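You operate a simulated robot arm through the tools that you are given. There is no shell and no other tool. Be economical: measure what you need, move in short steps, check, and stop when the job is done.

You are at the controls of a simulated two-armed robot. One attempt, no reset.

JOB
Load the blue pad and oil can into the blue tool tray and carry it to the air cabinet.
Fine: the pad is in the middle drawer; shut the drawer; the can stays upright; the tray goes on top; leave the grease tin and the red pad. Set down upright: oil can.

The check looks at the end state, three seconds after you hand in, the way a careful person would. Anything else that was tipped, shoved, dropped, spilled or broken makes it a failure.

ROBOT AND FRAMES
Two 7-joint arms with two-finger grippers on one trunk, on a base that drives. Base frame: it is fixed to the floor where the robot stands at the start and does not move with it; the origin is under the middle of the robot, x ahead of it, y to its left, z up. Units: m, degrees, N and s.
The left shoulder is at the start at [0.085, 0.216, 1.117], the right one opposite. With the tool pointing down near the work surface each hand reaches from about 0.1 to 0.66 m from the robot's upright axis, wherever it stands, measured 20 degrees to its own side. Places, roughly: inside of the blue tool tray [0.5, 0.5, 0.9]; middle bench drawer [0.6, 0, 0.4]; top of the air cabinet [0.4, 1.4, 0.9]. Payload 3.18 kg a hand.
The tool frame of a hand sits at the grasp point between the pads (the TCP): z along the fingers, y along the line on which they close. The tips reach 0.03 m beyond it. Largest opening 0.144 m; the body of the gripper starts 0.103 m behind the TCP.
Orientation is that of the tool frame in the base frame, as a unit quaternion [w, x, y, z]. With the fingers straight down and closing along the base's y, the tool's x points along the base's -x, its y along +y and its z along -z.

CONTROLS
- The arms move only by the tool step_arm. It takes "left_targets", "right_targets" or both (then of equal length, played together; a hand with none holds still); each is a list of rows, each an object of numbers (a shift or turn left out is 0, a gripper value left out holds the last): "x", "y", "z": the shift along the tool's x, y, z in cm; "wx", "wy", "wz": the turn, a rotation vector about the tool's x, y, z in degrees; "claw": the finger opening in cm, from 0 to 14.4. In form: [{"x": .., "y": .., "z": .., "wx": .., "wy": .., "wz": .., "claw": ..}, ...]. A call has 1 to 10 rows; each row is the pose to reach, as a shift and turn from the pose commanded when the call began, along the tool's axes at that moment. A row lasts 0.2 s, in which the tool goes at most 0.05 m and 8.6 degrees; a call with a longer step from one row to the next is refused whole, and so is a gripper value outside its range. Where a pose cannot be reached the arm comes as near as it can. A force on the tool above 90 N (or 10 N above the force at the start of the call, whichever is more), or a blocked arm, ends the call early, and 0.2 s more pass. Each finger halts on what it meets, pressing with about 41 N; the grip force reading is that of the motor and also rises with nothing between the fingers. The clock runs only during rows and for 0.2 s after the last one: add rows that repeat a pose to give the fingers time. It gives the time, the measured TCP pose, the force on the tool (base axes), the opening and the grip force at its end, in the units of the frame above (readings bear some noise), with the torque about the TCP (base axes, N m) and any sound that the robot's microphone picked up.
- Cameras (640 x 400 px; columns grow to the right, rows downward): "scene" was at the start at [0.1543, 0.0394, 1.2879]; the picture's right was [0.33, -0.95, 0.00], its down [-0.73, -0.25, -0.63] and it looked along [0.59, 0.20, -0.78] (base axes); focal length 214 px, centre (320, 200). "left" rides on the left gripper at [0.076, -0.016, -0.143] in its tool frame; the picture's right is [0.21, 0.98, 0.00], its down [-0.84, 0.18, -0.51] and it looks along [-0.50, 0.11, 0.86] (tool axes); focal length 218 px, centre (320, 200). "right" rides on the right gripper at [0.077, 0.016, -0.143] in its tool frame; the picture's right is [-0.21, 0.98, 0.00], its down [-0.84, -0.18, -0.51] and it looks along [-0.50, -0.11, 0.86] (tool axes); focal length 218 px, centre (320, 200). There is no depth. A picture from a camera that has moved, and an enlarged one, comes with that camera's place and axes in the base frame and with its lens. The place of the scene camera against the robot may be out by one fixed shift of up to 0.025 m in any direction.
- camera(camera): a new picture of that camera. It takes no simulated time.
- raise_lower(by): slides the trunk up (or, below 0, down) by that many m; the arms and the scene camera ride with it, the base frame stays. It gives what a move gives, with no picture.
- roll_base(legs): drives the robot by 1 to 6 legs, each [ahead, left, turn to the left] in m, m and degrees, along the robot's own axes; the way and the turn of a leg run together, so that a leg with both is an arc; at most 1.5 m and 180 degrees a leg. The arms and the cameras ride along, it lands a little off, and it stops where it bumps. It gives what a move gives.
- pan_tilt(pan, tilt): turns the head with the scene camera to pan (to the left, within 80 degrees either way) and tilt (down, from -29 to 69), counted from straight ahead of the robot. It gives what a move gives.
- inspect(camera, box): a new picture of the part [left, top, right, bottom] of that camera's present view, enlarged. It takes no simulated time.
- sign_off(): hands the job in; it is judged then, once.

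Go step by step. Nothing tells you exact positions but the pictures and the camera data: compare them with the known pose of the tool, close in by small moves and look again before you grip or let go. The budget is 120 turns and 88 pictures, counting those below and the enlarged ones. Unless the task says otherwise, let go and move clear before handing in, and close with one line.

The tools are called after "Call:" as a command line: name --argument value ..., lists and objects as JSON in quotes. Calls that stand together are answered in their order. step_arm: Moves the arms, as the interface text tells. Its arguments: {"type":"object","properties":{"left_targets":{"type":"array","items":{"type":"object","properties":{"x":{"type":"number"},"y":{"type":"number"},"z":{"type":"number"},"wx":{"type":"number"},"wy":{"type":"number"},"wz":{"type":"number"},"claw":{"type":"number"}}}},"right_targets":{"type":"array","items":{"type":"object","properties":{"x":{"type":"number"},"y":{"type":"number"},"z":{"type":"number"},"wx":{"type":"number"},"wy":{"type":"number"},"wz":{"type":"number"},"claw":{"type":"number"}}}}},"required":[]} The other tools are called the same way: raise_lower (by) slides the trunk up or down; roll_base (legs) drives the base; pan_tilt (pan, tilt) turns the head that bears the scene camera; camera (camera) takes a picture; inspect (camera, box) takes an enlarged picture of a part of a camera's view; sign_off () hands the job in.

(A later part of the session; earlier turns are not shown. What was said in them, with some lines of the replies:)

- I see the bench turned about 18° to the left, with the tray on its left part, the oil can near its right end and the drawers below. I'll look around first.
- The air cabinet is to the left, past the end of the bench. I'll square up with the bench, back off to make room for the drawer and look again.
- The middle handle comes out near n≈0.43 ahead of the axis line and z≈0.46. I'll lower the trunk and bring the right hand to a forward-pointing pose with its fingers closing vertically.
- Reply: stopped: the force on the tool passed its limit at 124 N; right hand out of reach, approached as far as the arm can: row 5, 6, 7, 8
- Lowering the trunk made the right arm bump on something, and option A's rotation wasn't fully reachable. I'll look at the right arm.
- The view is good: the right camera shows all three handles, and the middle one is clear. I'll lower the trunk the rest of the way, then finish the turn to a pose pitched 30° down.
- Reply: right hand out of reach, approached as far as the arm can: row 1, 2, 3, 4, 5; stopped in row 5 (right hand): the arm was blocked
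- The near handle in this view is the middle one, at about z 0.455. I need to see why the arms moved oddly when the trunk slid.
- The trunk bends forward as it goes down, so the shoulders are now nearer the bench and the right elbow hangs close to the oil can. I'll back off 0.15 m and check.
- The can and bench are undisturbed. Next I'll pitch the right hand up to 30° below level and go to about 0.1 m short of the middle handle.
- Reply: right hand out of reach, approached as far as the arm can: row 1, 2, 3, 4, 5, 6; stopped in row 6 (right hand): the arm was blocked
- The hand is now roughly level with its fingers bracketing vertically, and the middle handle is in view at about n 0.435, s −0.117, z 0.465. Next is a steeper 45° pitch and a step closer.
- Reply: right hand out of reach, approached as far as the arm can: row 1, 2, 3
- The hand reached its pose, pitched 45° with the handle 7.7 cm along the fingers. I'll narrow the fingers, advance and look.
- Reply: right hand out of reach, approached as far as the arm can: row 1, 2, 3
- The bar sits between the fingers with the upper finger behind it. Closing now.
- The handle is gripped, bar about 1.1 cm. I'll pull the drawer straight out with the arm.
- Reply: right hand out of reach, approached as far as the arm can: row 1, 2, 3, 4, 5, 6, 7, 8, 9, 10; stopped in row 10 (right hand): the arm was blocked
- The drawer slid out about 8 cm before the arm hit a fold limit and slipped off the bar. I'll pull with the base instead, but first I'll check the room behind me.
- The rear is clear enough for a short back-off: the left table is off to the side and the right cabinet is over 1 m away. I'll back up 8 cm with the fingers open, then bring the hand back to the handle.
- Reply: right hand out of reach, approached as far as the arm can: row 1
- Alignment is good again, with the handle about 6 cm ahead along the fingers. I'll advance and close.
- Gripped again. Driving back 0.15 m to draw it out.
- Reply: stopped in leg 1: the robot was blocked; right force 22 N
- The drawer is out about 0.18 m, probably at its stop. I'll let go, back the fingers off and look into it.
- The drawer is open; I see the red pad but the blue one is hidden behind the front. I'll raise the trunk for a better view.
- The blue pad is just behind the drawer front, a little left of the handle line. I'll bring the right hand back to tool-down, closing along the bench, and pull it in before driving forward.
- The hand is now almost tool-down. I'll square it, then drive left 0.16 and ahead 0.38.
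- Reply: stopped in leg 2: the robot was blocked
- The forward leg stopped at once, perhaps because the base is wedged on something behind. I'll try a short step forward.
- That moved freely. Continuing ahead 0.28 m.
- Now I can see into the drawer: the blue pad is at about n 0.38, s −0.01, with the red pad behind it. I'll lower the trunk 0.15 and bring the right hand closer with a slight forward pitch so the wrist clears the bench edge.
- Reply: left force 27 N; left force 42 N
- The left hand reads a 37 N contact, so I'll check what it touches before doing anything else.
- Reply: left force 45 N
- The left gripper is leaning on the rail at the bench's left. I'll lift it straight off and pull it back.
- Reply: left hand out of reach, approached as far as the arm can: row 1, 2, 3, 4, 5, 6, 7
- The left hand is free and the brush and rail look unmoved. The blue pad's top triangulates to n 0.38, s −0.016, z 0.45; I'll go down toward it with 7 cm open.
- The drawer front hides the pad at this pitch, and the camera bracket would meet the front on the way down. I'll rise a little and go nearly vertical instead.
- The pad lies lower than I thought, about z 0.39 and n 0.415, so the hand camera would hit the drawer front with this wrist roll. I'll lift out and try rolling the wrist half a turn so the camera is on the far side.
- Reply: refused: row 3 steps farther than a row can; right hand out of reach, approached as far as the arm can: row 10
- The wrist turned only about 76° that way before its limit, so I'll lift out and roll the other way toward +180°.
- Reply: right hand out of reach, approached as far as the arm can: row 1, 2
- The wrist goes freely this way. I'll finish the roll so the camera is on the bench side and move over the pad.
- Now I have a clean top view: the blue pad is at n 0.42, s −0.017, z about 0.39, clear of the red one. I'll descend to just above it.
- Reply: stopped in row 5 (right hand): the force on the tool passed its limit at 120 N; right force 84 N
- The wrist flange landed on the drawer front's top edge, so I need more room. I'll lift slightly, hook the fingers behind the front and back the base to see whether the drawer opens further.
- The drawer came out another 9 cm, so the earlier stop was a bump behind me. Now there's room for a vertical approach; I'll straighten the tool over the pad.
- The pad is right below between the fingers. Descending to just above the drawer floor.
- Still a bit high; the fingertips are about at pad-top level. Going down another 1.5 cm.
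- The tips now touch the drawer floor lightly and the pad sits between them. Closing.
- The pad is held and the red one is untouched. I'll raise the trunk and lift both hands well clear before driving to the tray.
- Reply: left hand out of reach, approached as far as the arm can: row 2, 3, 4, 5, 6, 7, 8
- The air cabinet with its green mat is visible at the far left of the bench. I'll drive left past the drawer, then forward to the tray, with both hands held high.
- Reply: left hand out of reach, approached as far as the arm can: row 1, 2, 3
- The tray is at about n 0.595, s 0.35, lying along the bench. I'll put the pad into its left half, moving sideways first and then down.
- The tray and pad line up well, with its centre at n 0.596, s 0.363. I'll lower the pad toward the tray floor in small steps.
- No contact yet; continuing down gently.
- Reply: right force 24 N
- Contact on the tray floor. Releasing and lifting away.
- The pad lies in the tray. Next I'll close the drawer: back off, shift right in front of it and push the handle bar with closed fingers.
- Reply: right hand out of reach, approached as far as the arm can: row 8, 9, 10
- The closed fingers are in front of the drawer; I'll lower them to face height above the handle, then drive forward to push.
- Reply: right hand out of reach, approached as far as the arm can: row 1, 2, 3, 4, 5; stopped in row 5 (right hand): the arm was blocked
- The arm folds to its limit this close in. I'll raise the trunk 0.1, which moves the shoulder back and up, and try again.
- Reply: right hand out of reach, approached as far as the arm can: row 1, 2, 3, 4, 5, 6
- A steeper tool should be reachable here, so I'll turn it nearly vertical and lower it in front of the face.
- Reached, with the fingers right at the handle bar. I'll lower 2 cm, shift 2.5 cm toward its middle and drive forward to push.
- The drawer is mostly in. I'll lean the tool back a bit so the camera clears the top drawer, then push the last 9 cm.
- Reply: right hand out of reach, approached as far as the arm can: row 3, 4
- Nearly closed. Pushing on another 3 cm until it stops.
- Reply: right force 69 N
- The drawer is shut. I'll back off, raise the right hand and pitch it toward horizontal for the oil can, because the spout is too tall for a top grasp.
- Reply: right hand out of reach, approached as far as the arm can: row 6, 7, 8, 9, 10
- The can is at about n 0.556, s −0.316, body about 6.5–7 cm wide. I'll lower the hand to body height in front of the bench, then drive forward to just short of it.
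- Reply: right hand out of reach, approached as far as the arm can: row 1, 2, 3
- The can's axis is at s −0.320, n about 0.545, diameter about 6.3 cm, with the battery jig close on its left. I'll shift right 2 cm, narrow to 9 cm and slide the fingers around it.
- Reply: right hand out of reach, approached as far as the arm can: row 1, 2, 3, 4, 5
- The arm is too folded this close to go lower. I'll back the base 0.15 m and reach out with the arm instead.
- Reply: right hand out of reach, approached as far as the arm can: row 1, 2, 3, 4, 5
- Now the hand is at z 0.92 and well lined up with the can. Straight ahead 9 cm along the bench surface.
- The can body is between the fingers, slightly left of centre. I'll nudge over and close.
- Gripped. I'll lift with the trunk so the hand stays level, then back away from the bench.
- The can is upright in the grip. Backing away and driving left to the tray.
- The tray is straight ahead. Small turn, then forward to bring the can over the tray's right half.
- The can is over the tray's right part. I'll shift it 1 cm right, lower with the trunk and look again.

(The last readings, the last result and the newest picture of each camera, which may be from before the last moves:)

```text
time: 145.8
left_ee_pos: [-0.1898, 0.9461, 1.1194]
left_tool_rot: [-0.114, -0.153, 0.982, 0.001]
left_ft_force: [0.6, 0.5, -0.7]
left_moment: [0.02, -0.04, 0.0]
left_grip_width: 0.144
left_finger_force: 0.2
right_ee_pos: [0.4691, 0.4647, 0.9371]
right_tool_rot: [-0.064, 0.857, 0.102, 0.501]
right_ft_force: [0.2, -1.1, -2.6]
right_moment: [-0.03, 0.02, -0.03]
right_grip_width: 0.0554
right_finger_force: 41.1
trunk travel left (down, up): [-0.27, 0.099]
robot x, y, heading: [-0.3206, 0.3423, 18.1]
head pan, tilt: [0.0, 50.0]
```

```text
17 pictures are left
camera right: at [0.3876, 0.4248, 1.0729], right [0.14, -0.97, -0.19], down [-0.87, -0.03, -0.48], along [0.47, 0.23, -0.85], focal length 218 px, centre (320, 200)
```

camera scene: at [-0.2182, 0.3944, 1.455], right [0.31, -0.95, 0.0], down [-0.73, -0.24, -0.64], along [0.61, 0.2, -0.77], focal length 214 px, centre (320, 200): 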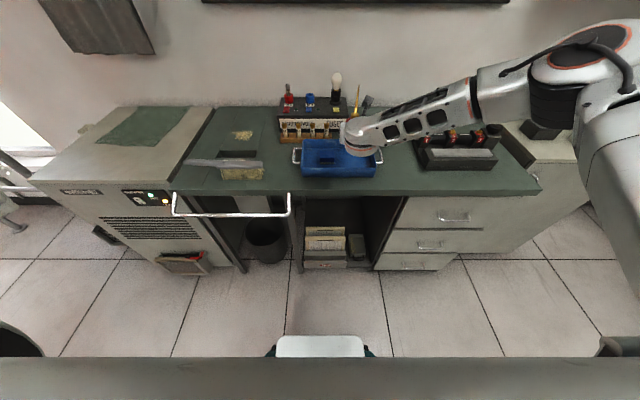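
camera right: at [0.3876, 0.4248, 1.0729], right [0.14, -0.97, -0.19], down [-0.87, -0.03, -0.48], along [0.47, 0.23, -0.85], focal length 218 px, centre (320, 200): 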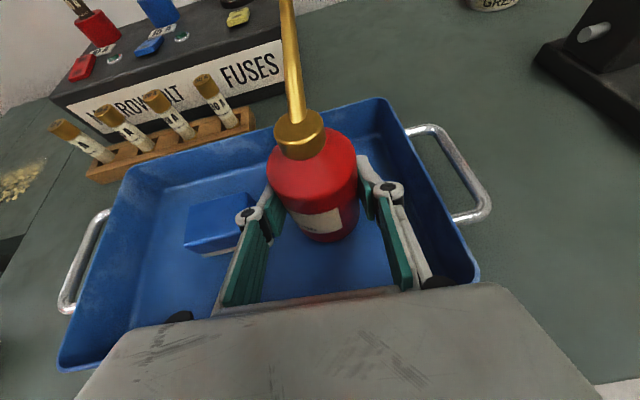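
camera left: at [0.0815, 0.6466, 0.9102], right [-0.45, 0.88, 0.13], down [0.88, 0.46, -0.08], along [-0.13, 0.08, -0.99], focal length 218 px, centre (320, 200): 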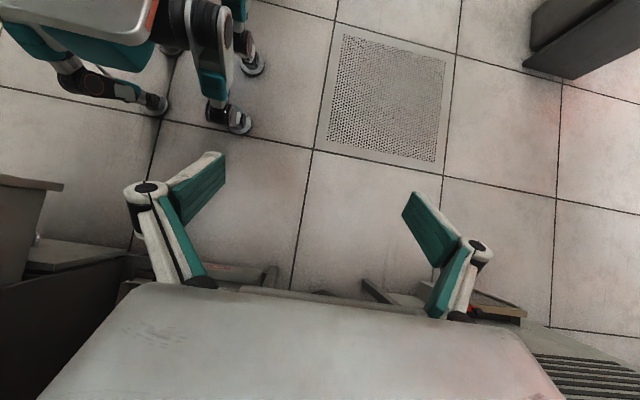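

Call:
step_arm --right_targets '[{"x": -0.4, "z": 0.2}, {"x": -0.8, "z": 0.45}]'

Call:
step_arm --right_targets '[{"x": -0.3, "z": 0.15}, {"x": -0.5, "z": 0.3}]'

```text
time: 146.4
left_ee_pos: [-0.1901, 0.9442, 1.1177]
left_tool_rot: [-0.114, -0.152, 0.982, 0.002]
left_ft_force: [-0.9, 0.2, -0.4]
left_moment: [0.02, -0.01, -0.08]
left_grip_width: 0.1441
left_finger_force: 0.1
right_ee_pos: [0.4696, 0.465, 0.9249]
right_tool_rot: [-0.065, 0.857, 0.102, 0.5]
right_ft_force: [0.4, 0.0, -2.0]
right_moment: [-0.01, 0.06, -0.01]
right_grip_width: 0.0553
right_finger_force: 41.0
trunk travel left (down, up): [-0.27, 0.099]
robot x, y, heading: [-0.3165, 0.3419, 18.0]
head pan, tilt: [0.0, 50.0]
```

```text
time: 147.0
left_ee_pos: [-0.1919, 0.944, 1.1181]
left_tool_rot: [-0.112, -0.153, 0.982, 0.002]
left_ft_force: [-0.2, 1.2, -0.2]
left_moment: [0.01, 0.0, -0.02]
left_grip_width: 0.1438
left_finger_force: 0.1
right_ee_pos: [0.4691, 0.4655, 0.9239]
right_tool_rot: [-0.066, 0.856, 0.103, 0.503]
right_ft_force: [-5.3, -0.7, 11.8]
right_moment: [-0.39, 0.25, -0.11]
right_grip_width: 0.0555
right_finger_force: 41.0
trunk travel left (down, up): [-0.27, 0.099]
robot x, y, heading: [-0.318, 0.3426, 17.9]
head pan, tilt: [0.0, 50.0]
```

It touches the tray floor. I'll open slowly and draw the fingers back.

Call:
step_arm --right_targets '[{"x": 0.2, "claw": 6}, {"x": 0.2, "claw": 7}, {"x": 0.2, "claw": 7.8}, {"x": 0.2, "claw": 7.8}, {"x": 0.2, "z": -3, "claw": 7.8}, {"x": 0.2, "z": -6, "claw": 7.8}, {"x": 0.2, "z": -9, "claw": 7.8}, {"x": 0.2, "z": -12, "claw": 7.8}]'

Call:
camera --camera "right"

```text
time: 148.8
left_ee_pos: [-0.1913, 0.9447, 1.1182]
left_tool_rot: [-0.113, -0.153, 0.982, 0.002]
left_ft_force: [-0.6, -0.3, -0.6]
left_moment: [0.02, 0.03, -0.01]
left_grip_width: 0.1441
left_finger_force: 0.0
right_ee_pos: [0.368, 0.4376, 0.9856]
right_tool_rot: [-0.065, 0.857, 0.103, 0.501]
right_ft_force: [-0.5, -0.2, 1.0]
right_moment: [0.01, -0.01, 0.03]
right_grip_width: 0.0782
right_finger_force: 0.0
trunk travel left (down, up): [-0.27, 0.099]
robot x, y, heading: [-0.3187, 0.3429, 18.1]
head pan, tilt: [0.0, 50.0]
```

```text
16 pictures are left
camera right: at [0.2881, 0.3983, 1.1215], right [0.14, -0.97, -0.19], down [-0.87, -0.03, -0.48], along [0.47, 0.23, -0.85], focal length 218 px, centre (320, 200)
```

right: 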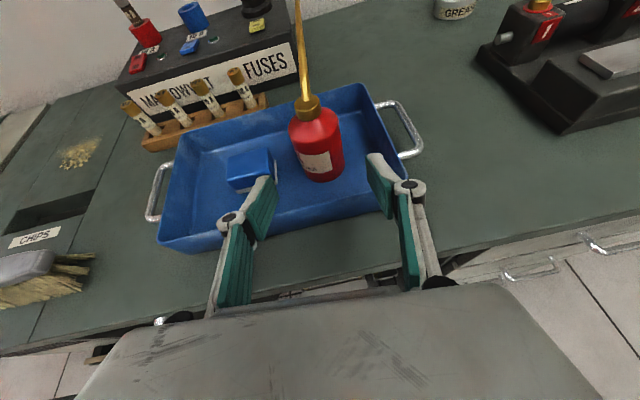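

The can stands upright beside the pad in the tray. Now I'll set both hands tool-down, 33 cm apart, to take the tray by its two handles.

Call:
step_arm --right_targets '[{"x": 0.4, "y": 0, "z": -2.5}, {"x": 0.8, "y": 0.5, "z": -5}, {"x": 1.2, "y": 1.2, "z": -7.5, "wy": -7.5}, {"x": 1.7, "y": 2, "z": -9, "wy": -15}, {"x": 2.2, "y": 2.8, "z": -10.5, "wy": -22.5}, {"x": 2.7, "y": 3.5, "z": -12, "wy": -30}, {"x": 3.2, "y": 4.2, "z": -13, "wy": -37.5}, {"x": 3.7, "y": 5, "z": -13.7, "wy": -45, "claw": 5}, {"x": 3.7, "y": 5, "z": -13.7, "wy": -52.5, "claw": 5}, {"x": 3.7, "y": 5, "z": -13.7, "wy": -60, "claw": 5}]' --left_targets '[{"x": -2.8, "y": -3.6, "z": -0.2, "wy": -1.3}, {"x": -5.7, "y": -7.3, "z": -0.5, "wy": -2.6}, {"x": -8.6, "y": -11, "z": -0.7, "wy": -4}, {"x": -11.4, "y": -14.7, "z": -0.9, "wy": -5.2}, {"x": -14.3, "y": -18.4, "z": -1.2, "wy": -6.5}, {"x": -17.2, "y": -22.1, "z": -1.4, "wy": -8}, {"x": -20, "y": -25.8, "z": -1.6, "wy": -9.2}, {"x": -22.9, "y": -29.5, "z": -1.9, "wy": -10.5, "claw": 5}, {"x": -25.7, "y": -33.2, "z": -2.1, "wy": -12, "claw": 5}, {"x": -28.5, "y": -36.9, "z": -2.35, "wy": -13, "claw": 5}]'

Call:
roll_base --legs '[[0, -0.062, -0.5]]'

```text
time: 151.0
left_ee_pos: [0.1434, 0.7122, 1.073]
left_tool_rot: [-0.013, -0.153, 0.988, 0.016]
left_ft_force: [0.9, 0.2, 0.3]
left_moment: [0.02, -0.04, -0.01]
left_grip_width: 0.05
left_finger_force: 0.1
left hand out of reach, approached as far as the arm can: row 9, 10
right_ee_pos: [0.2827, 0.365, 1.0815]
right_tool_rot: [-0.006, 0.993, 0.122, 0.003]
right_ft_force: [0.1, -0.5, -1.1]
right_moment: [0.0, 0.0, -0.01]
right_grip_width: 0.0504
right_finger_force: 0.1
trunk travel left (down, up): [-0.27, 0.099]
robot x, y, heading: [-0.315, 0.3427, 18.0]
head pan, tilt: [0.0, 50.0]
```

```text
time: 152.2
left_ee_pos: [0.1659, 0.6491, 1.0718]
left_tool_rot: [-0.014, -0.148, 0.989, 0.016]
left_ft_force: [-0.1, 0.5, -0.1]
left_moment: [0.02, 0.01, 0.01]
left_grip_width: 0.0499
left_finger_force: 0.0
right_ee_pos: [0.302, 0.3006, 1.0803]
right_tool_rot: [-0.005, 0.993, 0.116, 0.005]
right_ft_force: [0.9, -0.6, -0.7]
right_moment: [0.04, 0.05, 0.0]
right_grip_width: 0.0498
right_finger_force: 0.1
trunk travel left (down, up): [-0.27, 0.099]
robot x, y, heading: [-0.302, 0.2853, 17.5]
head pan, tilt: [0.0, 50.0]
```

Call:
step_arm --left_targets '[{"x": -1.3, "y": -2.1}, {"x": -2.6, "y": -4.3}, {"x": -2.6, "y": -4.3}]' --right_targets '[{"wz": -2, "y": 0.3}, {"wz": -4.3, "y": 0.5}, {"wz": -4.3, "y": 0.5}]'

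Call:
roll_base --legs '[[0.195, 0, 0]]'

Call:
camera --camera "right"

Call:
camera --camera "left"

```text
time: 153.1
left_ee_pos: [0.1718, 0.6438, 1.0698]
left_tool_rot: [-0.012, -0.148, 0.989, 0.016]
left_ft_force: [-0.4, -0.2, 0.7]
left_moment: [0.0, 0.01, 0.03]
left_grip_width: 0.0496
left_finger_force: 0.1
left hand out of reach, approached as far as the arm can: row 1, 2, 3
right_ee_pos: [0.3034, 0.2979, 1.0812]
right_tool_rot: [-0.004, 0.988, 0.155, 0.003]
right_ft_force: [0.4, 0.5, -0.3]
right_moment: [0.02, -0.01, -0.01]
right_grip_width: 0.0501
right_finger_force: 0.0
trunk travel left (down, up): [-0.27, 0.099]
robot x, y, heading: [-0.2978, 0.2908, 17.5]
head pan, tilt: [0.0, 50.0]
```

```text
time: 154.7
left_ee_pos: [0.3671, 0.703, 1.0701]
left_tool_rot: [-0.012, -0.146, 0.989, 0.016]
left_ft_force: [-0.5, -0.2, -0.3]
left_moment: [0.05, -0.01, 0.02]
left_grip_width: 0.05
left_finger_force: 0.0
right_ee_pos: [0.4979, 0.3555, 1.081]
right_tool_rot: [-0.005, 0.988, 0.152, 0.005]
right_ft_force: [0.8, 0.2, -0.3]
right_moment: [-0.01, 0.0, -0.01]
right_grip_width: 0.0501
right_finger_force: 0.0
trunk travel left (down, up): [-0.27, 0.099]
robot x, y, heading: [-0.1061, 0.3465, 17.0]
head pan, tilt: [0.0, 50.0]
```

```text
15 pictures are left
camera right: at [0.5733, 0.36, 1.2235], right [0.1, -1.0, -0.01], down [-0.86, -0.09, 0.5], along [-0.5, -0.04, -0.87], focal length 218 px, centre (320, 200)
```

right: 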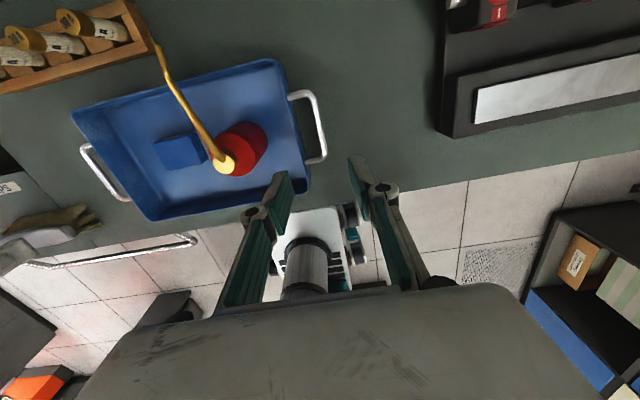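

```text
14 pictures are left
camera left: at [0.3041, 0.6624, 1.2145], right [-0.48, 0.87, 0.04], down [0.77, 0.4, 0.5], along [0.42, 0.27, -0.87], focal length 218 px, centre (320, 200)
```

left: 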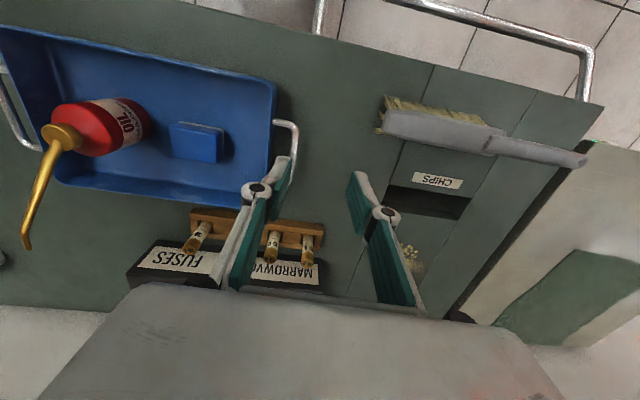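

Both handles are visible: right bar at n 0.594, s 0.191; left bar near n 0.575, s 0.533. I'll shift the base 3 cm right and correct the right hand.

Call:
roll_base --legs '[[0.012, -0.028, 0.6]]'

Call:
step_arm --right_targets '[{"y": -1.4, "z": 2}, {"y": -2.8, "z": 4}, {"y": -2.8, "z": 8}]' --left_targets '[{"z": 2}, {"z": 4}, {"z": 7}]'

Call:
camera --camera "right"

Call:
camera --camera "left"

```text
time: 155.6
left_ee_pos: [0.3846, 0.6845, 1.0707]
left_tool_rot: [-0.013, -0.152, 0.988, 0.017]
left_ft_force: [-0.2, -0.3, 0.1]
left_moment: [0.05, 0.03, 0.01]
left_grip_width: 0.05
left_finger_force: 0.1
right_ee_pos: [0.5167, 0.3377, 1.0802]
right_tool_rot: [-0.005, 0.987, 0.158, 0.005]
right_ft_force: [0.7, -0.1, -0.3]
right_moment: [0.05, 0.04, -0.02]
right_grip_width: 0.0499
right_finger_force: 0.0
trunk travel left (down, up): [-0.27, 0.099]
robot x, y, heading: [-0.082, 0.3236, 17.8]
head pan, tilt: [0.0, 50.0]
```

```text
time: 156.4
left_ee_pos: [0.3808, 0.6866, 0.9994]
left_tool_rot: [-0.012, -0.153, 0.988, 0.015]
left_ft_force: [0.3, 0.2, -0.4]
left_moment: [-0.01, 0.0, 0.02]
left_grip_width: 0.0501
left_finger_force: 0.1
right_ee_pos: [0.5068, 0.3683, 0.9977]
right_tool_rot: [-0.005, 0.988, 0.157, 0.004]
right_ft_force: [-0.1, -0.1, 0.2]
right_moment: [0.04, 0.04, -0.03]
right_grip_width: 0.0501
right_finger_force: 0.2
trunk travel left (down, up): [-0.27, 0.099]
robot x, y, heading: [-0.0852, 0.3214, 17.5]
head pan, tilt: [0.0, 50.0]
```

```text
13 pictures are left
camera right: at [0.5835, 0.3732, 1.1417], right [0.11, -0.99, -0.01], down [-0.86, -0.1, 0.5], along [-0.5, -0.04, -0.87], focal length 218 px, centre (320, 200)
```

right: 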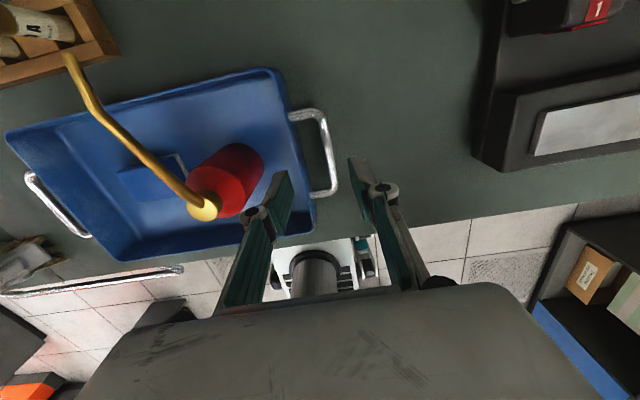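

```text
12 pictures are left
camera left: at [0.3177, 0.6459, 1.1426], right [-0.49, 0.87, 0.04], down [0.76, 0.41, 0.5], along [0.42, 0.27, -0.87], focal length 218 px, centre (320, 200)
```

left: 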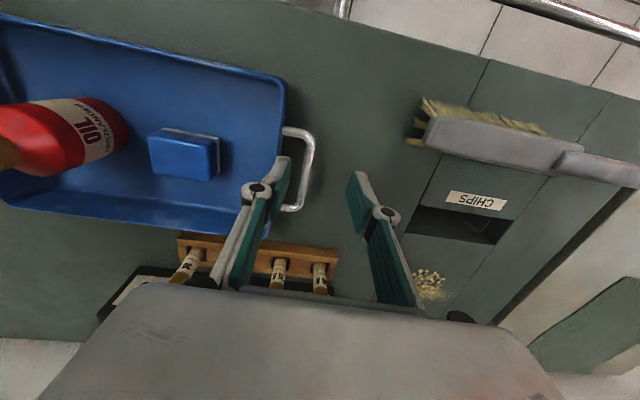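

Both bars are centred almost below the grippers, and each needs about 1 cm to the right; the left hand also needs 2 cm forward.

Call:
roll_base --legs '[[0, -0.012, 0]]'

Call:
step_arm --left_targets '[{"x": -1}, {"x": -2, "z": 2}, {"x": -2, "z": 4}]' --right_targets '[{"z": 1}, {"z": 2}, {"z": 4}]'

Call:
camera --camera "right"

Call:
camera --camera "left"

```text
time: 157.2
left_ee_pos: [0.3833, 0.676, 0.9986]
left_tool_rot: [-0.012, -0.152, 0.988, 0.016]
left_ft_force: [0.2, 0.2, -0.2]
left_moment: [0.02, -0.01, -0.01]
left_grip_width: 0.0502
left_finger_force: 0.1
right_ee_pos: [0.5115, 0.3557, 0.9992]
right_tool_rot: [-0.006, 0.987, 0.158, 0.005]
right_ft_force: [-0.2, 0.2, -0.2]
right_moment: [0.02, 0.03, -0.01]
right_grip_width: 0.05
right_finger_force: 0.1
trunk travel left (down, up): [-0.27, 0.099]
robot x, y, heading: [-0.0806, 0.3118, 17.7]
head pan, tilt: [0.0, 50.0]
```

```text
time: 158.0
left_ee_pos: [0.3867, 0.6904, 0.9612]
left_tool_rot: [-0.011, -0.152, 0.988, 0.015]
left_ft_force: [0.5, 0.7, -0.3]
left_moment: [0.0, -0.04, 0.0]
left_grip_width: 0.0502
left_finger_force: 0.0
left hand out of reach, approached as far as the arm can: row 1, 2, 3
right_ee_pos: [0.5107, 0.3562, 0.9603]
right_tool_rot: [-0.005, 0.987, 0.159, 0.005]
right_ft_force: [0.1, 0.9, 0.2]
right_moment: [0.0, 0.01, 0.02]
right_grip_width: 0.0498
right_finger_force: 0.1
trunk travel left (down, up): [-0.27, 0.099]
robot x, y, heading: [-0.0842, 0.3134, 17.5]
head pan, tilt: [0.0, 50.0]
```

```text
11 pictures are left
camera right: at [0.5865, 0.3608, 1.1031], right [0.11, -0.99, -0.01], down [-0.86, -0.1, 0.5], along [-0.5, -0.04, -0.87], focal length 218 px, centre (320, 200)
```

right: 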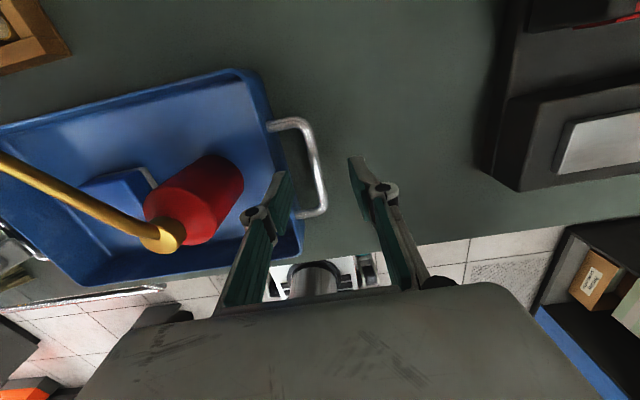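

```text
10 pictures are left
camera left: at [0.3239, 0.649, 1.1057], right [-0.49, 0.87, 0.04], down [0.76, 0.41, 0.5], along [0.42, 0.27, -0.87], focal length 218 px, centre (320, 200)
```

left: 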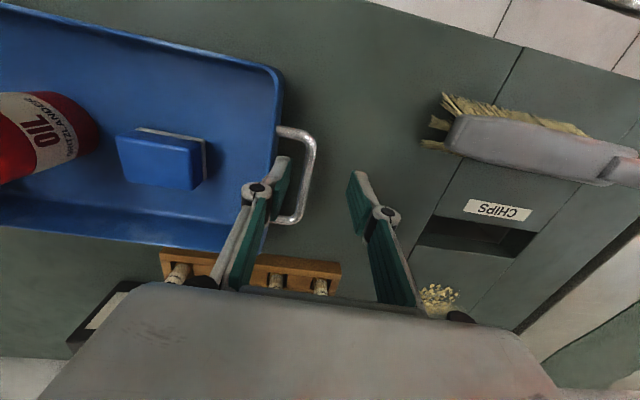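

The right bar is slightly left of centre; the left hand is still 1.6 cm too far out. I'll shift the base right 1.6 cm, compensate with the right hand and go down around the bars.

Call:
roll_base --legs '[[0.005, -0.016, 0]]'

Call:
step_arm --right_targets '[{"y": -1.2, "z": 0.5}, {"y": -2.4, "z": 1}, {"y": -2.4, "z": 2}, {"y": -2.4, "z": 3}]' --left_targets '[{"z": 0.5}, {"z": 1}, {"z": 2}, {"z": 3}]'

Call:
camera --camera "left"

Call:
camera --camera "right"

```text
time: 158.8
left_ee_pos: [0.3973, 0.6759, 0.9622]
left_tool_rot: [-0.01, -0.152, 0.988, 0.015]
left_ft_force: [0.1, -0.1, -0.3]
left_moment: [0.04, 0.01, 0.04]
left_grip_width: 0.0503
left_finger_force: 0.2
right_ee_pos: [0.5207, 0.3414, 0.9603]
right_tool_rot: [-0.005, 0.987, 0.158, 0.004]
right_ft_force: [-0.3, -0.1, -0.9]
right_moment: [0.07, 0.01, 0.0]
right_grip_width: 0.05
right_finger_force: 0.0
trunk travel left (down, up): [-0.27, 0.099]
robot x, y, heading: [-0.0694, 0.2972, 18.1]
head pan, tilt: [0.0, 50.0]
```

```text
time: 159.8
left_ee_pos: [0.3886, 0.6843, 0.9319]
left_tool_rot: [-0.013, -0.151, 0.988, 0.016]
left_ft_force: [1.6, 2.7, 1.9]
left_moment: [-0.03, -0.01, 0.05]
left_grip_width: 0.0563
left_finger_force: 0.0
left hand out of reach, approached as far as the arm can: row 3, 4
right_ee_pos: [0.5133, 0.3657, 0.9275]
right_tool_rot: [-0.004, 0.987, 0.159, 0.005]
right_ft_force: [0.1, 1.1, 5.1]
right_moment: [0.17, 0.05, -0.03]
right_grip_width: 0.0618
right_finger_force: 0.4
trunk travel left (down, up): [-0.27, 0.099]
robot x, y, heading: [-0.0745, 0.2997, 17.8]
head pan, tilt: [0.0, 50.0]
```

```text
9 pictures are left
camera left: at [0.3261, 0.642, 1.0759], right [-0.49, 0.87, 0.04], down [0.76, 0.41, 0.5], along [0.42, 0.27, -0.87], focal length 218 px, centre (320, 200)
```

left: 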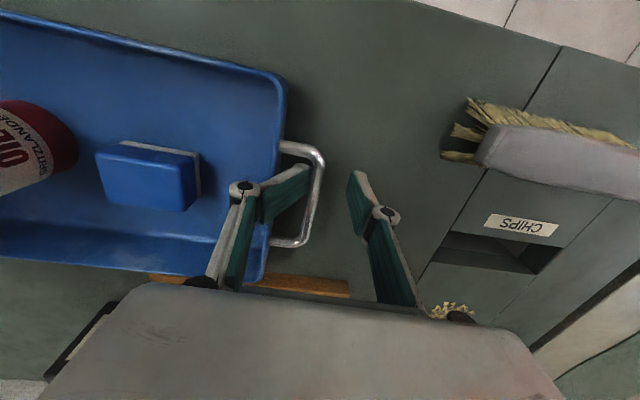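

```text
8 pictures are left
camera right: at [0.5898, 0.3719, 1.0709], right [0.11, -0.99, -0.01], down [-0.86, -0.1, 0.5], along [-0.5, -0.05, -0.87], focal length 218 px, centre (320, 200)
```

right: 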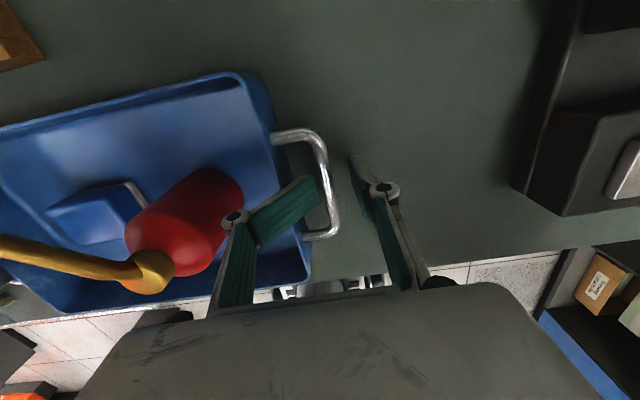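

Both inner fingers sit inside the handle loops with the bars between the fingers. Closing both.

Call:
step_arm --right_targets '[{"claw": 4}, {"claw": 2.5}, {"claw": 1}, {"claw": 0.3}, {"claw": 0.3}]' --left_targets '[{"claw": 4}, {"claw": 2.5}, {"claw": 1}, {"claw": 0.3}, {"claw": 0.3}]'

Call:
step_arm --right_targets '[{"z": -0.5}, {"z": -1}, {"z": -1.5}]' --left_targets '[{"z": -0.5}, {"z": -1}, {"z": -1.5}]'

Call:
camera --camera "scene"

```text
time: 161.0
left_ee_pos: [0.391, 0.6841, 0.9343]
left_tool_rot: [-0.012, -0.152, 0.988, 0.016]
left_ft_force: [-6.0, 16.5, -0.2]
left_moment: [0.36, 0.04, 0.28]
left_grip_width: 0.0089
left_finger_force: 39.4
right_ee_pos: [0.5153, 0.3657, 0.9297]
right_tool_rot: [-0.003, 0.988, 0.157, 0.004]
right_ft_force: [5.5, -15.8, -3.6]
right_moment: [-0.23, 0.02, -0.03]
right_grip_width: 0.0139
right_finger_force: 8.8
trunk travel left (down, up): [-0.27, 0.099]
robot x, y, heading: [-0.0724, 0.295, 17.8]
head pan, tilt: [0.0, 50.0]
```

```text
time: 161.8
left_ee_pos: [0.3908, 0.6813, 0.9495]
left_tool_rot: [-0.011, -0.152, 0.988, 0.015]
left_ft_force: [-7.1, 19.0, -3.3]
left_moment: [0.36, 0.08, 0.17]
left_grip_width: 0.009
left_finger_force: 39.6
right_ee_pos: [0.5136, 0.3649, 0.9452]
right_tool_rot: [-0.004, 0.988, 0.157, 0.004]
right_ft_force: [6.8, -19.1, -3.9]
right_moment: [-0.23, -0.05, -0.12]
right_grip_width: 0.0159
right_finger_force: 10.5
trunk travel left (down, up): [-0.27, 0.099]
robot x, y, heading: [-0.072, 0.2961, 18.1]
head pan, tilt: [0.0, 50.0]
```

```text
7 pictures are left
camera scene: at [0.0386, 0.3517, 1.3624], right [0.31, -0.95, 0.0], down [-0.73, -0.23, -0.64], along [0.61, 0.2, -0.77], focal length 214 px, centre (320, 200)
```

scene: 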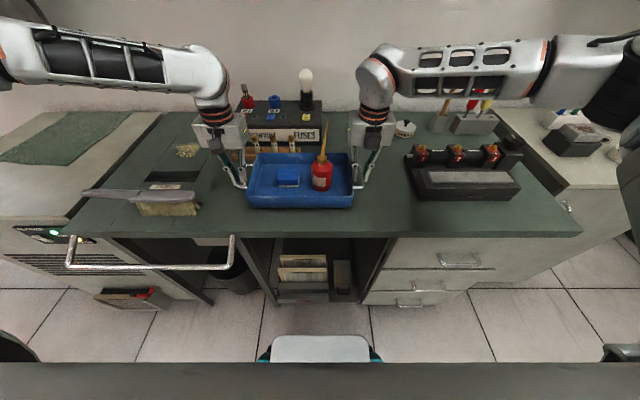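

The hands squeeze inward a little with about 19 N. I'll ease them outward, then recheck the grip.

Call:
step_arm --right_targets '[{"y": 0.3, "claw": 0}, {"y": 0.5, "claw": 0}, {"y": 0.5, "claw": 0}]' --left_targets '[{"y": 0.2, "claw": 0}, {"y": 0.3, "claw": 0}, {"y": 0.3, "claw": 0}]'

```text
time: 162.6
left_ee_pos: [0.3913, 0.6826, 0.9486]
left_tool_rot: [-0.012, -0.151, 0.988, 0.014]
left_ft_force: [-3.1, 7.5, -3.8]
left_moment: [0.09, 0.11, 0.17]
left_grip_width: 0.0087
left_finger_force: 39.1
right_ee_pos: [0.5146, 0.3611, 0.9467]
right_tool_rot: [-0.006, 0.987, 0.158, 0.005]
right_ft_force: [3.0, -6.9, 0.3]
right_moment: [-0.08, -0.06, -0.44]
right_grip_width: 0.0088
right_finger_force: 39.3
trunk travel left (down, up): [-0.27, 0.099]
robot x, y, heading: [-0.0753, 0.2986, 17.7]
head pan, tilt: [0.0, 50.0]
```

Both grips now read full, 39 N at 0.9 cm. Lifting with the trunk.

Call:
raise_lower --by 0.09

Call:
camera --camera "scene"

```text
time: 163.9
left_ee_pos: [0.3896, 0.6831, 1.0464]
left_tool_rot: [-0.004, -0.152, 0.988, 0.014]
left_ft_force: [1.9, -12.4, -3.7]
left_moment: [-0.37, 0.38, 0.04]
left_grip_width: 0.0089
left_finger_force: 39.9
right_ee_pos: [0.5146, 0.3607, 1.0352]
right_tool_rot: [-0.005, 0.987, 0.159, 0.005]
right_ft_force: [-2.8, 12.2, -4.1]
right_moment: [0.28, -0.33, -0.64]
right_grip_width: 0.0088
right_finger_force: 39.3
trunk travel left (down, up): [-0.36, 0.009]
robot x, y, heading: [-0.0716, 0.2992, 17.8]
head pan, tilt: [0.0, 50.0]
```

```text
6 pictures are left
camera scene: at [0.0274, 0.3481, 1.453], right [0.31, -0.95, 0.0], down [-0.73, -0.23, -0.64], along [0.61, 0.2, -0.77], focal length 214 px, centre (320, 200)
```

scene: 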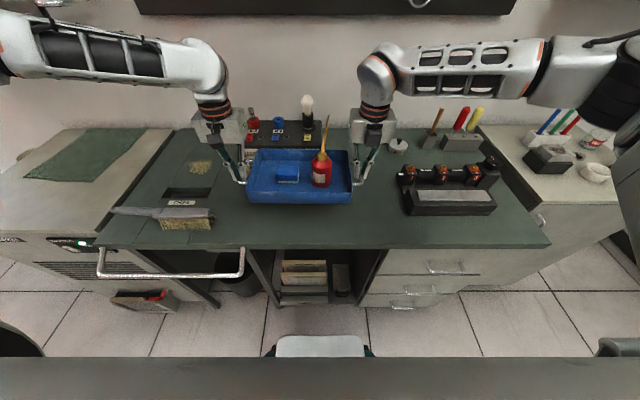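

The tray is lifted almost level, with the can upright. I'll level the left side by 0.9 cm, back off 4 cm and drive left toward the air cabinet.

Call:
step_arm --left_targets '[{"z": 0.4}, {"z": 0.8}]' --right_targets '[{"z": -0.1}, {"z": -0.2}]'

Call:
roll_base --legs '[[-0.04, 0, 0], [0, 0.44, 0.5]]'

```text
time: 164.5
left_ee_pos: [0.3904, 0.6817, 1.0386]
left_tool_rot: [-0.001, -0.153, 0.988, 0.012]
left_ft_force: [7.4, -23.7, -2.3]
left_moment: [-0.54, 0.05, 0.06]
left_grip_width: 0.0088
left_finger_force: 39.3
right_ee_pos: [0.5125, 0.362, 1.0389]
right_tool_rot: [-0.006, 0.987, 0.16, 0.004]
right_ft_force: [-7.2, 22.8, -5.3]
right_moment: [0.29, -0.1, -0.65]
right_grip_width: 0.0084
right_finger_force: 38.9
trunk travel left (down, up): [-0.36, 0.009]
robot x, y, heading: [-0.071, 0.2975, 17.9]
head pan, tilt: [0.0, 50.0]
```

```text
time: 169.3
left_ee_pos: [0.2181, 1.0843, 1.0399]
left_tool_rot: [-0.002, -0.155, 0.988, 0.011]
left_ft_force: [10.6, -34.7, -2.8]
left_moment: [-0.67, -0.17, -0.07]
left_grip_width: 0.0091
left_finger_force: 39.4
right_ee_pos: [0.3425, 0.7624, 1.0383]
right_tool_rot: [-0.005, 0.987, 0.161, 0.005]
right_ft_force: [-10.7, 34.0, -5.0]
right_moment: [0.42, 0.17, -0.58]
right_grip_width: 0.0087
right_finger_force: 39.7
trunk travel left (down, up): [-0.36, 0.009]
robot x, y, heading: [-0.2441, 0.7012, 17.8]
head pan, tilt: [0.0, 50.0]
```

The hands are pulling apart with about 34 N; relaxing inward before moving on.

Call:
step_arm --left_targets '[{"y": -0.3}, {"y": -0.5}]' --right_targets '[{"y": -0.3}, {"y": -0.5}]'

Call:
roll_base --legs '[[0, 0.43, 0.2]]'

Call:
camera --camera "scene"

```text
time: 169.9
left_ee_pos: [0.2166, 1.0843, 1.0405]
left_tool_rot: [-0.002, -0.155, 0.988, 0.013]
left_ft_force: [-8.3, 23.4, -3.4]
left_moment: [0.3, 0.62, 0.36]
left_grip_width: 0.0088
left_finger_force: 39.1
right_ee_pos: [0.3456, 0.7643, 1.0365]
right_tool_rot: [-0.003, 0.987, 0.158, 0.006]
right_ft_force: [6.9, -23.0, -4.5]
right_moment: [-0.16, -0.5, 0.08]
right_grip_width: 0.0086
right_finger_force: 39.9
trunk travel left (down, up): [-0.36, 0.009]
robot x, y, heading: [-0.2444, 0.7001, 18.1]
head pan, tilt: [0.0, 50.0]
```

```text
time: 174.3
left_ee_pos: [0.0799, 1.5001, 1.0396]
left_tool_rot: [-0.003, -0.154, 0.988, 0.015]
left_ft_force: [-13.3, 35.7, -3.9]
left_moment: [0.67, 0.23, 0.49]
left_grip_width: 0.0089
left_finger_force: 39.7
right_ee_pos: [0.2077, 1.1812, 1.0361]
right_tool_rot: [-0.004, 0.987, 0.16, 0.005]
right_ft_force: [13.0, -36.1, -3.2]
right_moment: [-0.48, -0.14, 0.02]
right_grip_width: 0.0084
right_finger_force: 39.4
trunk travel left (down, up): [-0.36, 0.009]
robot x, y, heading: [-0.3725, 1.1132, 18.1]
head pan, tilt: [0.0, 50.0]
```

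```text
5 pictures are left
camera scene: at [-0.2784, 1.1647, 1.4531], right [0.31, -0.95, 0.0], down [-0.73, -0.24, -0.64], along [0.61, 0.2, -0.77], focal length 214 px, centre (320, 200)
```

scene: 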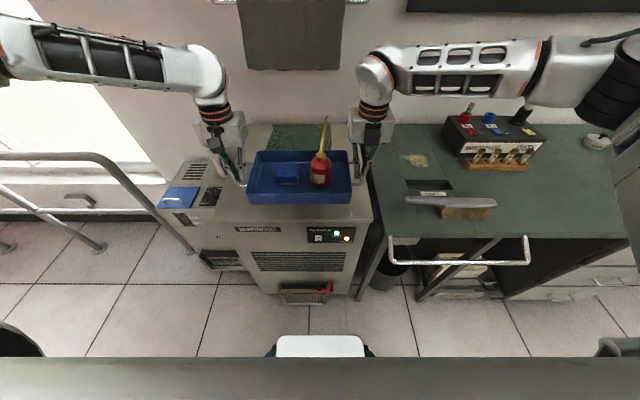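

The tray hangs over the cabinet's front part. I'll relax the squeeze, then shift left 4 cm and forward 4.5 cm so it is well over the top.

Call:
step_arm --left_targets '[{"y": 0.2}, {"y": 0.3}]' --right_targets '[{"y": 0.2}, {"y": 0.3}]'

Call:
roll_base --legs '[[0, 0.04, 0], [0.05, 0, 0]]'

Call:
step_arm --left_targets '[{"x": -1.2}, {"x": -2.4}, {"x": -3.5}]' --right_targets '[{"x": 1.2}, {"x": 2.4}, {"x": 3.5}]'

```text
time: 174.9
left_ee_pos: [0.0795, 1.5006, 1.0408]
left_tool_rot: [-0.003, -0.155, 0.988, 0.011]
left_ft_force: [9.6, -22.7, -2.3]
left_moment: [-0.47, -0.12, 0.48]
left_grip_width: 0.0089
left_finger_force: 39.5
right_ee_pos: [0.2077, 1.1797, 1.0368]
right_tool_rot: [-0.005, 0.987, 0.161, 0.005]
right_ft_force: [-9.5, 23.1, -3.9]
right_moment: [0.3, 0.07, -0.25]
right_grip_width: 0.009
right_finger_force: 39.1
trunk travel left (down, up): [-0.36, 0.009]
robot x, y, heading: [-0.3772, 1.1126, 17.9]
head pan, tilt: [0.0, 50.0]
```

```text
time: 176.4
left_ee_pos: [0.1155, 1.5549, 1.0398]
left_tool_rot: [-0.002, -0.155, 0.988, 0.009]
left_ft_force: [15.6, -37.1, -4.0]
left_moment: [-0.72, -0.14, 0.3]
left_grip_width: 0.009
left_finger_force: 39.6
right_ee_pos: [0.2451, 1.2339, 1.0358]
right_tool_rot: [-0.005, 0.987, 0.161, 0.003]
right_ft_force: [-14.6, 37.2, -5.1]
right_moment: [0.44, 0.21, -0.18]
right_grip_width: 0.0089
right_finger_force: 39.2
trunk travel left (down, up): [-0.36, 0.009]
robot x, y, heading: [-0.3406, 1.1682, 18.1]
head pan, tilt: [0.0, 50.0]
```

```text
time: 177.2
left_ee_pos: [0.1323, 1.5675, 1.0474]
left_tool_rot: [0.002, -0.157, 0.988, 0.0]
left_ft_force: [24.0, -43.7, -4.3]
left_moment: [-1.05, 0.26, 0.97]
left_grip_width: 0.0093
left_finger_force: 39.8
left hand out of reach, approached as far as the arm can: row 1, 2, 3
right_ee_pos: [0.2701, 1.2484, 1.0388]
right_tool_rot: [-0.008, 0.986, 0.167, 0.002]
right_ft_force: [-24.1, 44.2, -3.5]
right_moment: [0.75, -0.27, 0.74]
right_grip_width: 0.0088
right_finger_force: 39.1
trunk travel left (down, up): [-0.36, 0.009]
robot x, y, heading: [-0.3425, 1.1714, 18.2]
head pan, tilt: [0.0, 50.0]
```

The tray centre is now at n 0.61, s 1.28, well inside the top. I'll ease the tension and lower with the trunk.

Call:
step_arm --left_targets '[{"x": 0.5, "y": -0.2, "z": 0.3}, {"x": 1, "y": -0.3, "z": 0.6}]' --right_targets '[{"x": -0.1, "y": -0.2}, {"x": -0.3, "y": -0.3}]'

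Call:
raise_lower --by -0.06

Call:
camera --camera "scene"

```text
time: 177.8
left_ee_pos: [0.1249, 1.563, 1.042]
left_tool_rot: [0.0, -0.159, 0.987, 0.002]
left_ft_force: [24.3, -37.8, -3.4]
left_moment: [-0.77, -0.26, 1.0]
left_grip_width: 0.0096
left_finger_force: 40.0
right_ee_pos: [0.2671, 1.2491, 1.0371]
right_tool_rot: [-0.007, 0.986, 0.165, 0.002]
right_ft_force: [-23.4, 37.7, -4.0]
right_moment: [0.5, 0.2, 0.98]
right_grip_width: 0.0092
right_finger_force: 40.2
trunk travel left (down, up): [-0.36, 0.009]
robot x, y, heading: [-0.3431, 1.1686, 17.9]
head pan, tilt: [0.0, 50.0]
```

```text
time: 178.8
left_ee_pos: [0.1242, 1.5648, 0.9829]
left_tool_rot: [0.002, -0.158, 0.987, 0.003]
left_ft_force: [21.9, -36.2, -2.8]
left_moment: [-0.72, -0.36, 0.97]
left_grip_width: 0.0097
left_finger_force: 40.5
right_ee_pos: [0.2669, 1.25, 0.9779]
right_tool_rot: [-0.006, 0.986, 0.164, 0.002]
right_ft_force: [-23.3, 36.0, -2.2]
right_moment: [0.5, 0.26, 0.99]
right_grip_width: 0.0096
right_finger_force: 39.8
trunk travel left (down, up): [-0.3, 0.069]
robot x, y, heading: [-0.3408, 1.1691, 17.8]
head pan, tilt: [0.0, 50.0]
```

```text
4 pictures are left
camera scene: at [-0.2415, 1.2193, 1.3934], right [0.31, -0.95, 0.0], down [-0.73, -0.24, -0.64], along [0.61, 0.2, -0.77], focal length 214 px, centre (320, 200)
```

scene: 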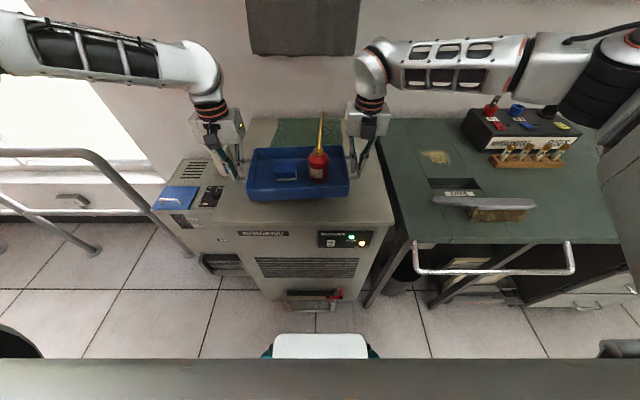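

The tray is clear within the cabinet top. Lowering further in small steps.

Call:
raise_lower --by -0.02

Call:
raise_lower --by -0.01

```text
time: 179.5
left_ee_pos: [0.1228, 1.5628, 0.9633]
left_tool_rot: [0.002, -0.159, 0.987, 0.003]
left_ft_force: [21.9, -36.4, -2.8]
left_moment: [-0.7, -0.48, 0.95]
left_grip_width: 0.01
left_finger_force: 40.1
right_ee_pos: [0.267, 1.2502, 0.9577]
right_tool_rot: [-0.007, 0.986, 0.164, 0.002]
right_ft_force: [-23.2, 35.8, -4.5]
right_moment: [0.44, 0.33, 0.97]
right_grip_width: 0.0094
right_finger_force: 39.8
trunk travel left (down, up): [-0.28, 0.089]
robot x, y, heading: [-0.3388, 1.1707, 18.0]
head pan, tilt: [0.0, 50.0]
```

```text
time: 180.1
left_ee_pos: [0.1247, 1.5636, 0.953]
left_tool_rot: [0.001, -0.158, 0.987, 0.003]
left_ft_force: [23.5, -36.2, -3.3]
left_moment: [-0.67, -0.48, 1.02]
left_grip_width: 0.0095
left_finger_force: 40.4
right_ee_pos: [0.2669, 1.2498, 0.9473]
right_tool_rot: [-0.007, 0.986, 0.164, 0.002]
right_ft_force: [-22.5, 36.6, -2.9]
right_moment: [0.44, 0.39, 1.03]
right_grip_width: 0.0092
right_finger_force: 40.0
trunk travel left (down, up): [-0.27, 0.099]
robot x, y, heading: [-0.3448, 1.1643, 17.9]
head pan, tilt: [0.0, 50.0]
```

Call:
raise_lower --by -0.012

Call:
step_arm --left_targets '[{"y": -0.2}, {"y": -0.3}]' --right_targets '[{"y": -0.2}, {"y": -0.3}]'

```text
time: 180.7
left_ee_pos: [0.1235, 1.5648, 0.9406]
left_tool_rot: [0.002, -0.158, 0.987, 0.003]
left_ft_force: [22.8, -37.5, -3.1]
left_moment: [-0.66, -0.59, 1.03]
left_grip_width: 0.01
left_finger_force: 40.6
right_ee_pos: [0.2681, 1.2497, 0.9352]
right_tool_rot: [-0.008, 0.986, 0.164, 0.002]
right_ft_force: [-23.8, 37.9, -3.8]
right_moment: [0.44, 0.42, 1.0]
right_grip_width: 0.0092
right_finger_force: 40.1
trunk travel left (down, up): [-0.258, 0.111]
robot x, y, heading: [-0.3431, 1.1655, 17.9]
head pan, tilt: [0.0, 50.0]
```

```text
time: 181.3
left_ee_pos: [0.1249, 1.5638, 0.9393]
left_tool_rot: [0.001, -0.158, 0.987, 0.006]
left_ft_force: [19.1, -26.3, -3.5]
left_moment: [-0.28, -0.86, 1.01]
left_grip_width: 0.0098
left_finger_force: 40.2
right_ee_pos: [0.268, 1.2503, 0.9336]
right_tool_rot: [-0.005, 0.987, 0.161, 0.002]
right_ft_force: [-18.5, 27.3, -4.3]
right_moment: [0.07, 0.78, 1.0]
right_grip_width: 0.0094
right_finger_force: 40.7
trunk travel left (down, up): [-0.258, 0.111]
robot x, y, heading: [-0.3428, 1.1679, 17.9]
head pan, tilt: [0.0, 50.0]
```

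Call:
raise_lower --by -0.012

Call:
raise_lower --by -0.01

Call:
inspect --camera "scene" --box '[190, 90, 420, 240]'

```text
time: 181.9
left_ee_pos: [0.1237, 1.5638, 0.934]
left_tool_rot: [0.006, -0.157, 0.988, 0.007]
left_ft_force: [19.2, -15.6, 29.1]
left_moment: [-0.31, -0.26, 1.07]
left_grip_width: 0.0099
left_finger_force: 40.2
right_ee_pos: [0.2699, 1.2508, 0.929]
right_tool_rot: [-0.008, 0.987, 0.161, 0.008]
right_ft_force: [-11.8, 19.1, 23.0]
right_moment: [-0.01, 0.83, 1.06]
right_grip_width: 0.0092
right_finger_force: 40.5
trunk travel left (down, up): [-0.246, 0.123]
robot x, y, heading: [-0.3454, 1.1666, 18.2]
head pan, tilt: [0.0, 50.0]
```

```text
time: 182.5
left_ee_pos: [0.1202, 1.5609, 0.9183]
left_tool_rot: [0.0, -0.155, 0.988, 0.007]
left_ft_force: [9.1, -18.9, 16.4]
left_moment: [-0.02, -0.06, 1.0]
left_grip_width: 0.0094
left_finger_force: 40.1
right_ee_pos: [0.2683, 1.2501, 0.9154]
right_tool_rot: [-0.006, 0.987, 0.161, 0.007]
right_ft_force: [-8.9, 18.7, 18.9]
right_moment: [-0.04, -0.02, 0.97]
right_grip_width: 0.0085
right_finger_force: 39.6
trunk travel left (down, up): [-0.236, 0.133]
robot x, y, heading: [-0.3423, 1.1642, 17.8]
head pan, tilt: [0.0, 50.0]
```

```text
2.67 times, centred on (305, 165) of scene
camera zoom: at [-0.2193, 1.2262, 1.3274], right [0.31, -0.95, 0.0], down [-0.73, -0.24, -0.64], along [0.61, 0.2, -0.76], focal length 572 px, centre (360, 293)
```

zoom: 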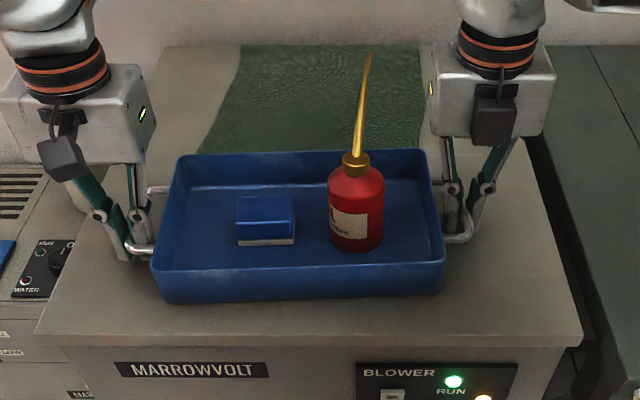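

The tray rests on the cabinet with the can upright and the pad beside it. I'll ease the hands, open just enough and lift straight out.

Call:
step_arm --left_targets '[{"y": -0.15, "z": -0.3}, {"y": -0.15, "z": -0.4, "claw": 1.2}, {"y": -0.15, "z": -0.4, "claw": 1.8}, {"y": -0.15, "z": -0.4, "claw": 2.4}, {"y": -0.15, "z": -0.4, "claw": 2.4}]' --right_targets '[{"y": -0.15, "z": -0.3}, {"y": -0.15, "z": -0.4, "claw": 1.2}, {"y": -0.15, "z": -0.4, "claw": 1.8}, {"y": -0.15, "z": -0.4, "claw": 2.4}, {"y": -0.15, "z": -0.4, "claw": 2.4}]'

```text
time: 183.7
left_ee_pos: [0.1231, 1.5643, 0.9202]
left_tool_rot: [-0.001, -0.157, 0.987, 0.01]
left_ft_force: [-0.4, -0.6, -0.4]
left_moment: [-0.02, -0.02, -0.03]
left_grip_width: 0.024
left_finger_force: 0.0
right_ee_pos: [0.2708, 1.2507, 0.9176]
right_tool_rot: [-0.004, 0.987, 0.161, 0.004]
right_ft_force: [0.0, 1.1, -0.2]
right_moment: [0.01, 0.0, -0.01]
right_grip_width: 0.0243
right_finger_force: 0.1
trunk travel left (down, up): [-0.236, 0.133]
robot x, y, heading: [-0.342, 1.1676, 18.0]
head pan, tilt: [0.0, 50.0]
```

Both hands are free of load. Lifting straight up with the trunk.

Call:
raise_lower --by 0.125

Call:
roll_base --legs '[[-0.2, 0, 0]]'

Call:
camera --camera "scene"

```text
time: 185.2
left_ee_pos: [0.1241, 1.5645, 1.0456]
left_tool_rot: [-0.001, -0.157, 0.988, 0.009]
left_ft_force: [0.3, 0.3, 0.0]
left_moment: [-0.03, -0.01, 0.03]
left_grip_width: 0.0239
left_finger_force: 0.0
right_ee_pos: [0.2699, 1.2509, 1.0411]
right_tool_rot: [-0.005, 0.987, 0.161, 0.004]
right_ft_force: [0.5, -0.5, -0.1]
right_moment: [-0.01, -0.01, -0.01]
right_grip_width: 0.0239
right_finger_force: 0.0
trunk travel left (down, up): [-0.361, 0.008]
robot x, y, heading: [-0.3377, 1.1691, 18.0]
head pan, tilt: [0.0, 50.0]
```

```text
time: 186.8
left_ee_pos: [-0.0667, 1.5013, 1.0462]
left_tool_rot: [-0.001, -0.156, 0.988, 0.009]
left_ft_force: [-0.1, -0.2, 0.4]
left_moment: [0.02, -0.04, 0.02]
left_grip_width: 0.024
left_finger_force: 0.0
right_ee_pos: [0.0805, 1.1883, 1.0426]
right_tool_rot: [-0.004, 0.987, 0.161, 0.006]
right_ft_force: [-0.3, 0.4, 0.5]
right_moment: [0.01, -0.05, -0.01]
right_grip_width: 0.0241
right_finger_force: 0.1
trunk travel left (down, up): [-0.361, 0.008]
robot x, y, heading: [-0.5349, 1.1049, 18.1]
head pan, tilt: [0.0, 50.0]
```

```text
2 pictures are left
camera scene: at [-0.435, 1.1563, 1.4542], right [0.31, -0.95, 0.0], down [-0.73, -0.24, -0.64], along [0.61, 0.2, -0.77], focal length 214 px, centre (320, 200)
```

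scene: 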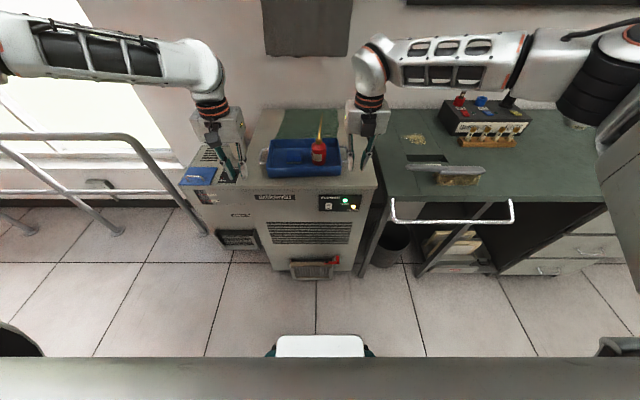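

The tray sits on the cabinet with both items in it, and the hands are clear. One last check that the drawer is flush.

Call:
inspect --camera "scene" --box '[400, 180, 640, 300]'

```text
2.67 times, centred on (520, 240) of scene
camera zoom: at [-0.435, 1.1563, 1.4542], right [0.31, -0.95, 0.0], down [-0.73, -0.24, -0.64], along [0.61, 0.2, -0.77], focal length 572 px, centre (-213, 93)
```

zoom: 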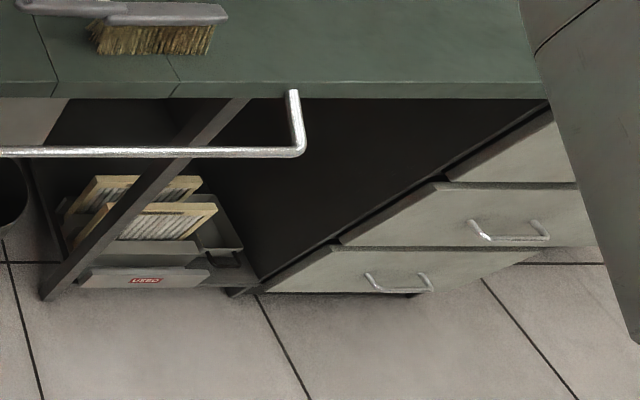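

The drawer faces line up flush, the tray is on the air cabinet with the can upright and the pad inside, and the hands are clear. Handing in.

Call:
sign_off

```text
The job is handed in.
```

The blue pad and the upright oil can are in the blue tray on top of the air cabinet. The middle drawer is shut, and the red pad and grease tin were left where they were.
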